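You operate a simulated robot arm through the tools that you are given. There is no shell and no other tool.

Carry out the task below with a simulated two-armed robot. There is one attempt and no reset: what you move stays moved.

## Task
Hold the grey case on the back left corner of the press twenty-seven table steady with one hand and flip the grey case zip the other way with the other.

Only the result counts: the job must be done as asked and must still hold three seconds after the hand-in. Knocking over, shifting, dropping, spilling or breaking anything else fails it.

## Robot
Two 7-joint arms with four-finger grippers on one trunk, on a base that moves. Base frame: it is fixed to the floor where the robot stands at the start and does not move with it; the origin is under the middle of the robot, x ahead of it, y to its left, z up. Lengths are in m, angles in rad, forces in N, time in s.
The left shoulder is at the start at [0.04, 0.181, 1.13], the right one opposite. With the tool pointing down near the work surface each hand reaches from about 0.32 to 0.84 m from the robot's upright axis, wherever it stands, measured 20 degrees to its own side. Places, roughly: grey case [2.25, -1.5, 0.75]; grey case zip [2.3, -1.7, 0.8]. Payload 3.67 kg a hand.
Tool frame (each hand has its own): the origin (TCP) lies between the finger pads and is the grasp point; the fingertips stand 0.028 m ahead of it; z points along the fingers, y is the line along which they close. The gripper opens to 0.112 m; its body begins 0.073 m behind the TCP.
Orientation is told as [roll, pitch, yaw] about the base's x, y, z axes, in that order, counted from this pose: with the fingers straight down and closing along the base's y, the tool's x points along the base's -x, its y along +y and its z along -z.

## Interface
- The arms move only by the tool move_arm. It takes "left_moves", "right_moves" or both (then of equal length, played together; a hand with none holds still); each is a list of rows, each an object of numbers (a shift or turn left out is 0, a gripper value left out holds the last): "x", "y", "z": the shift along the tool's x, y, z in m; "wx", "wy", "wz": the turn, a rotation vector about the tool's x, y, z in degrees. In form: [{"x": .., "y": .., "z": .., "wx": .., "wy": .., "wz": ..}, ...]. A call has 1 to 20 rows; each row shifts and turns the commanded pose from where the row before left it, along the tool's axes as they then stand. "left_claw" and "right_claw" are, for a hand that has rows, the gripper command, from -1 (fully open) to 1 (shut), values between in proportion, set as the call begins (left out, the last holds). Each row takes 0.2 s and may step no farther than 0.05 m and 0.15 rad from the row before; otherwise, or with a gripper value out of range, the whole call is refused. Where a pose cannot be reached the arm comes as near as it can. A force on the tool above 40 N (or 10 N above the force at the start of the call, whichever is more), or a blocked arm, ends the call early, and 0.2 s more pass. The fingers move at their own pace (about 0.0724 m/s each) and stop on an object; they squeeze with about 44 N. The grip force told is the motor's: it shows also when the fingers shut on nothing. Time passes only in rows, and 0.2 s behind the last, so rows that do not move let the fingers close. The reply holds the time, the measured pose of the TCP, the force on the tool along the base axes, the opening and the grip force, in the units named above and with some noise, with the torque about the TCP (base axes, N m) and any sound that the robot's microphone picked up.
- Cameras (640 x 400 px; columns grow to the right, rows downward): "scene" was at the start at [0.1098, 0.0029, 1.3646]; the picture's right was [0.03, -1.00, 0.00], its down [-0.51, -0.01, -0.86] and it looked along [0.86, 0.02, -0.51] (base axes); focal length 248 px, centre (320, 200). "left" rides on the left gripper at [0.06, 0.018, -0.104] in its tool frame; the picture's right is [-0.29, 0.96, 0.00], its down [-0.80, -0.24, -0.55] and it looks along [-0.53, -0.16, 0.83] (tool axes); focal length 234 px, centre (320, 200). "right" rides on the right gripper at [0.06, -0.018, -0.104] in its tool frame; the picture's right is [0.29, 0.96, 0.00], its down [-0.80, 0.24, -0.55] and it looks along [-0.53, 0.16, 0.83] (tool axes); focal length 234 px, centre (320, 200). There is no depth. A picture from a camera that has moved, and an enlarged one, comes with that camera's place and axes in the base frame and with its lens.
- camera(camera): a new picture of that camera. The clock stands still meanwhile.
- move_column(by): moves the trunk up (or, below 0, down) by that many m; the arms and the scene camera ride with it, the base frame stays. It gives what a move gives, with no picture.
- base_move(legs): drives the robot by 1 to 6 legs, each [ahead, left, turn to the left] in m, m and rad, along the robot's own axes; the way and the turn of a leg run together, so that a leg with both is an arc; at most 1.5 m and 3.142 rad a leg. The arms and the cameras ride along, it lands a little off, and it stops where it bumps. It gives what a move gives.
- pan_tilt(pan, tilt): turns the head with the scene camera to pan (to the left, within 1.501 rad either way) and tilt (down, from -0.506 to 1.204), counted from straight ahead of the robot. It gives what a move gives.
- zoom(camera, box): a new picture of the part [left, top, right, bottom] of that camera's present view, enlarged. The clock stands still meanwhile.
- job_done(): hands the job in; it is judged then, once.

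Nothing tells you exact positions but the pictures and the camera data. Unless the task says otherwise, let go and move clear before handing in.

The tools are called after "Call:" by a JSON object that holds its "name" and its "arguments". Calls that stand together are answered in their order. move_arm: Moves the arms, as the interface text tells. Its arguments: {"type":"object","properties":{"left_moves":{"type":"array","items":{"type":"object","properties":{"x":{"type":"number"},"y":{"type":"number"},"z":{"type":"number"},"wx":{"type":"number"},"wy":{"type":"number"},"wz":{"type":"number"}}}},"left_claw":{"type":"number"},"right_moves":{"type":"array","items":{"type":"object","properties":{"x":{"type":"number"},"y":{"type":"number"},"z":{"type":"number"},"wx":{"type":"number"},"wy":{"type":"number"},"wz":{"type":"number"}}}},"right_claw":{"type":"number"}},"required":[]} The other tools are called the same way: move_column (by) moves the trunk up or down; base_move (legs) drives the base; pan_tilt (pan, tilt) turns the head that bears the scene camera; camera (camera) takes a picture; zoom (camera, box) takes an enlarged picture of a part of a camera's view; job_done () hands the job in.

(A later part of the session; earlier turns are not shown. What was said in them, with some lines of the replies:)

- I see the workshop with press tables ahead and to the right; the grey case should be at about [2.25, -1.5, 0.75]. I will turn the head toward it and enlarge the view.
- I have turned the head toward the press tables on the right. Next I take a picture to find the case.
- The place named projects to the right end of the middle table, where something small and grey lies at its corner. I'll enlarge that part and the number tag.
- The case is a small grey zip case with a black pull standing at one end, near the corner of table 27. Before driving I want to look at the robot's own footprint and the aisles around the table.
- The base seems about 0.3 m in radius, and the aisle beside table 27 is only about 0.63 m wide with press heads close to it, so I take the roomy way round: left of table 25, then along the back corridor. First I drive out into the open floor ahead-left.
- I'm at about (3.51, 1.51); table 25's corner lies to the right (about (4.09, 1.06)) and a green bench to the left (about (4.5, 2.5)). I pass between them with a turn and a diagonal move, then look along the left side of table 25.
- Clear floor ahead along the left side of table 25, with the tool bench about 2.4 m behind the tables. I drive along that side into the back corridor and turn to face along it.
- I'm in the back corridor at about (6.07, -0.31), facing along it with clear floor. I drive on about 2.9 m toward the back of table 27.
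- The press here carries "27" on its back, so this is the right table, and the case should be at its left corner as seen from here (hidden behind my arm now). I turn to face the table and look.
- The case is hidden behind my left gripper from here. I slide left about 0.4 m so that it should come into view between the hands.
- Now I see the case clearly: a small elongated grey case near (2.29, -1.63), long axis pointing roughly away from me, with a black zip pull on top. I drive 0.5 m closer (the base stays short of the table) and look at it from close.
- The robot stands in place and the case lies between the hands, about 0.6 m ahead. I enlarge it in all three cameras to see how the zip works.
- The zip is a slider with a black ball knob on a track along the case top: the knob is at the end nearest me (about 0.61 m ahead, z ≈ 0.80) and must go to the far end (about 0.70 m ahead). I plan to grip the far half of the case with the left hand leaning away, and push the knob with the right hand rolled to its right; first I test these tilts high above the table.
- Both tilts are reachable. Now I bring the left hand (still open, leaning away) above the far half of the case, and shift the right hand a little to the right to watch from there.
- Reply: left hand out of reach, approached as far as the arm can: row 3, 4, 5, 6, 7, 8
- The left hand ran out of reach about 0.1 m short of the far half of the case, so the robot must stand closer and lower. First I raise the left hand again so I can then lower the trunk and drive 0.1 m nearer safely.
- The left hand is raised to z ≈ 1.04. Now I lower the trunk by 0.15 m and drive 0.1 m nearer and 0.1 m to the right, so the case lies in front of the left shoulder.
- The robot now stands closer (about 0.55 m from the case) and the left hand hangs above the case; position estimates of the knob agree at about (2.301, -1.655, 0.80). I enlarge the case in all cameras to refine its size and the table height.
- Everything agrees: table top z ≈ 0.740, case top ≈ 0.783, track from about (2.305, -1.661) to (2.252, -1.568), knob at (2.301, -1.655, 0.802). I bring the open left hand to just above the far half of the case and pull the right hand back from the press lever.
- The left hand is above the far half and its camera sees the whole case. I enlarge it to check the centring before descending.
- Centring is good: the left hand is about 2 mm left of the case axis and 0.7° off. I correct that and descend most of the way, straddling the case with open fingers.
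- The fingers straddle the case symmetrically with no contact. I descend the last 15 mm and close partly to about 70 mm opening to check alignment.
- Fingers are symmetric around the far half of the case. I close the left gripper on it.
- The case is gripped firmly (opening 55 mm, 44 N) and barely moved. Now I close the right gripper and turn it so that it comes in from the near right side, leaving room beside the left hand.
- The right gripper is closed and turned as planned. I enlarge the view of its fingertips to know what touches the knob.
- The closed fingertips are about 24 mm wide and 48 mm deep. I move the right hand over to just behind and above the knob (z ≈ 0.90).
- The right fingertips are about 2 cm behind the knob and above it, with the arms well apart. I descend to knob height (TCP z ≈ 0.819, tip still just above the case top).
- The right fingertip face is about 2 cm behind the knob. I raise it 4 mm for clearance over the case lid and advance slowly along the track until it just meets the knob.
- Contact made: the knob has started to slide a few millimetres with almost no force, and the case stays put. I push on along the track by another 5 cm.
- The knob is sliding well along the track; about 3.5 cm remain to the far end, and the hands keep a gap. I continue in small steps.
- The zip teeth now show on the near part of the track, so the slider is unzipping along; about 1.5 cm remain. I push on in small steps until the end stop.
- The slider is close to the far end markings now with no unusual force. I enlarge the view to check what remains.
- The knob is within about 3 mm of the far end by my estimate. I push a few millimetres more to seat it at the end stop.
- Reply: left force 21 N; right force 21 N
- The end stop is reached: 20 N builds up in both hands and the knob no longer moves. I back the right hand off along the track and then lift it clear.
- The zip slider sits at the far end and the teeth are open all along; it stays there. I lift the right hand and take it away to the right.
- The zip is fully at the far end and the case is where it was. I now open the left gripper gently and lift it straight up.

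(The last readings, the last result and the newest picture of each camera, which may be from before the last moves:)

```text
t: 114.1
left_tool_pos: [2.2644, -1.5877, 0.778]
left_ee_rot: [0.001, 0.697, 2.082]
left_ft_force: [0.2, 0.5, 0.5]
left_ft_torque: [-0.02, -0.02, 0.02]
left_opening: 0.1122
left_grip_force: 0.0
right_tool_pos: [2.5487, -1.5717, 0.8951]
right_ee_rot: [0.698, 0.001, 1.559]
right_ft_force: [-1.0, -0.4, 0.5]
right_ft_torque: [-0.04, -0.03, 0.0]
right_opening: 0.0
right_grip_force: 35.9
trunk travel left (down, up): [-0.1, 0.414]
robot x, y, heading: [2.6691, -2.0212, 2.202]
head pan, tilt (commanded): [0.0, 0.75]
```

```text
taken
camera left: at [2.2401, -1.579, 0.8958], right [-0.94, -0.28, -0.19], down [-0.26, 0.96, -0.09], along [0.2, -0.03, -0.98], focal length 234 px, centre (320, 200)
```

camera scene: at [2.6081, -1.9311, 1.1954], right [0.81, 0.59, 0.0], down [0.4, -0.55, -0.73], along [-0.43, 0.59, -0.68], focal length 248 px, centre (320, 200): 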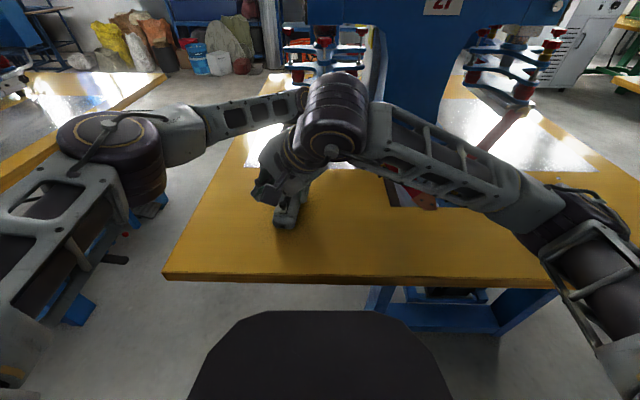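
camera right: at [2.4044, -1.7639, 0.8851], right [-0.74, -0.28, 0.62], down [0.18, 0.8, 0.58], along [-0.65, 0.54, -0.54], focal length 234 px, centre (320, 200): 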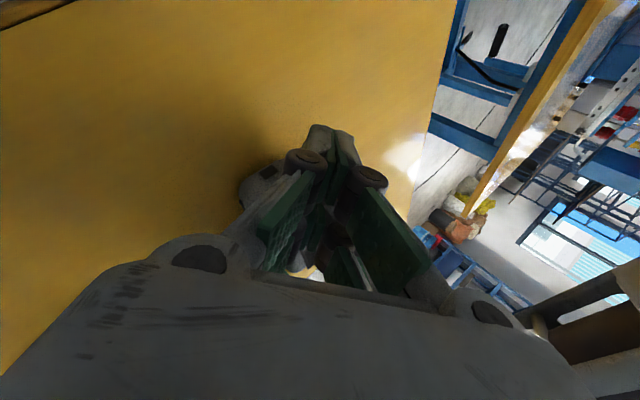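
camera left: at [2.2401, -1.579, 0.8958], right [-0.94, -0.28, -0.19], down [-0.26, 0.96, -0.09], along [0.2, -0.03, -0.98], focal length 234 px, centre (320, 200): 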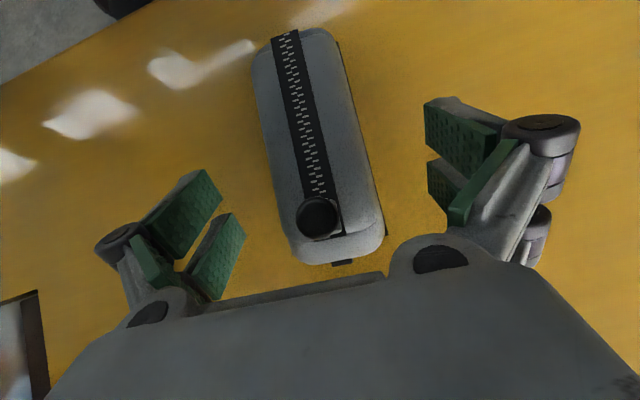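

The case rests free and the zip stays at the far end. I lift the left hand straight up 14 cm and then aside to the left.

Call:
{"name": "move_arm", "arguments": {"left_moves": [{"x": 0.0225, "z": -0.0268}, {"x": 0.0225, "z": -0.0268}, {"x": 0.0225, "z": -0.0268}, {"x": 0.0225, "z": -0.0268}, {"y": 0.04}, {"y": 0.04}, {"y": 0.04}, {"y": 0.04}, {}]}}

Call:
{"name": "camera", "arguments": {"camera": "scene"}}

Call:
{"name": "zoom", "arguments": {"camera": "scene", "box": [240, 140, 340, 240]}}

```text
t: 116.1
left_tool_pos: [2.1358, -1.6803, 0.9036]
left_ee_rot: [0.001, 0.694, 2.079]
left_ft_force: [-0.1, -0.3, 0.7]
left_ft_torque: [0.02, -0.01, 0.01]
left_opening: 0.1121
left_grip_force: 0.1
left hand out of reach, approached as far as the arm can: row 4, 7, 8
right_tool_pos: [2.5495, -1.571, 0.8969]
right_ee_rot: [0.699, -0.001, 1.558]
right_ft_force: [0.8, 0.6, -0.3]
right_ft_torque: [0.01, -0.03, 0.02]
right_opening: 0.0
right_grip_force: 36.4
trunk travel left (down, up): [-0.1, 0.414]
robot x, y, heading: [2.6714, -2.0151, 2.198]
head pan, tilt (commanded): [0.0, 0.75]
```

```text
taken
camera scene: at [2.6078, -1.9311, 1.1954], right [0.81, 0.59, 0.0], down [0.4, -0.55, -0.73], along [-0.43, 0.59, -0.68], focal length 248 px, centre (320, 200)
```

scene: 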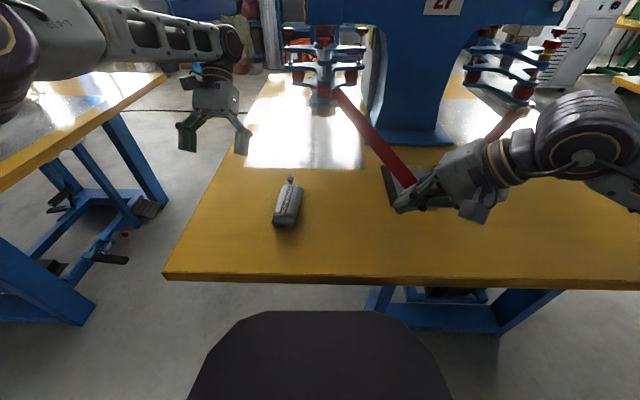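

```text
4.00 times, centred on (290, 190) of scene
camera zoom: at [2.6078, -1.9311, 1.1954], right [0.81, 0.59, 0.0], down [0.4, -0.55, -0.73], along [-0.43, 0.59, -0.68], focal length 991 px, centre (440, 240)
```

zoom: 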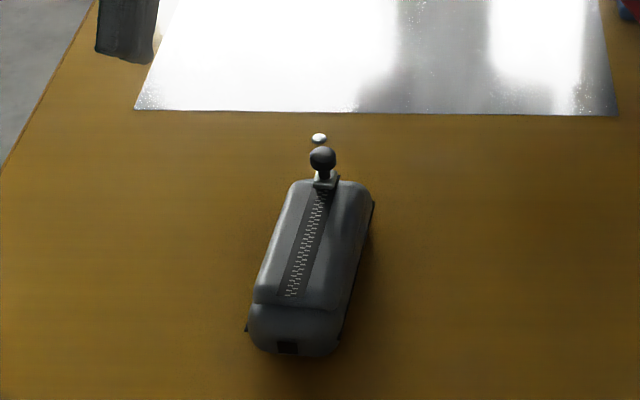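

The job looks done: the slider stands at the far end, the case is in its place, and both hands are clear. I draw the right hand a bit further back from the press lever before handing in.

Call:
{"name": "move_arm", "arguments": {"right_moves": [{"y": 0.0193, "z": -0.023}, {"x": 0.03}, {"x": 0.03}, {}, {}]}}

Call:
{"name": "zoom", "arguments": {"camera": "scene", "box": [240, 140, 340, 240]}}

```text
t: 117.3
left_tool_pos: [2.1356, -1.6813, 0.9039]
left_ee_rot: [0.001, 0.693, 2.08]
left_ft_force: [0.4, 0.1, 0.4]
left_ft_torque: [0.04, -0.01, 0.01]
left_opening: 0.1121
left_grip_force: 0.0
right_tool_pos: [2.5392, -1.6213, 0.9327]
right_ee_rot: [0.693, 0.002, 1.558]
right_ft_force: [-0.8, -0.1, -0.4]
right_ft_torque: [0.04, 0.02, -0.01]
right_opening: 0.0001
right_grip_force: 35.3
right hand out of reach, approached as far as the arm can: row 3
trunk travel left (down, up): [-0.1, 0.414]
robot x, y, heading: [2.6672, -2.0178, 2.203]
head pan, tilt (commanded): [0.0, 0.75]
```

```text
4.00 times, centred on (290, 190) of scene
camera zoom: at [2.6069, -1.9314, 1.1954], right [0.81, 0.59, 0.0], down [0.4, -0.55, -0.73], along [-0.43, 0.59, -0.68], focal length 991 px, centre (440, 240)
```

zoom: 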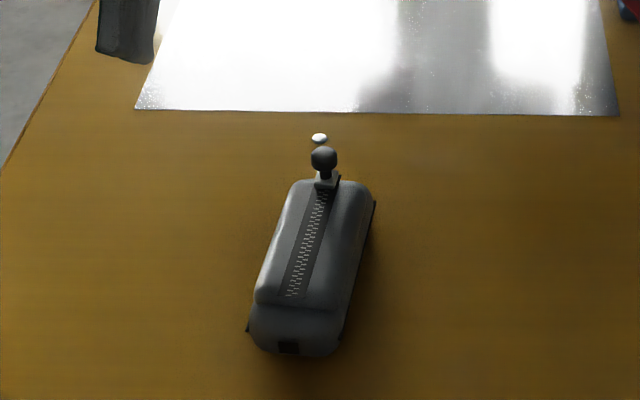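

The zip slider rests at the far end of its track, the case stands unmoved, and both hands are clear. I hand the job in.

Call:
{"name": "job_done", "arguments": {}}

```text
The job is handed in.
```

The grey case's zip now sits at the other end of its track. The left hand gripped the case while the right hand pushed the slider from the near end to the far end.

- **Zip:** the slider reached its end stop, where about 20 N built up in both hands and it stopped moving. It was still at the far end in the last picture before I handed in.
- **Case:** it stayed within about a millimetre of its original place, with a firm grip (44 N) throughout the push. Nothing else was touched that I could see.
- **Hands:** both let go and moved clear before the hand-in. The tool gave no verdict on the job, only that it was handed in.
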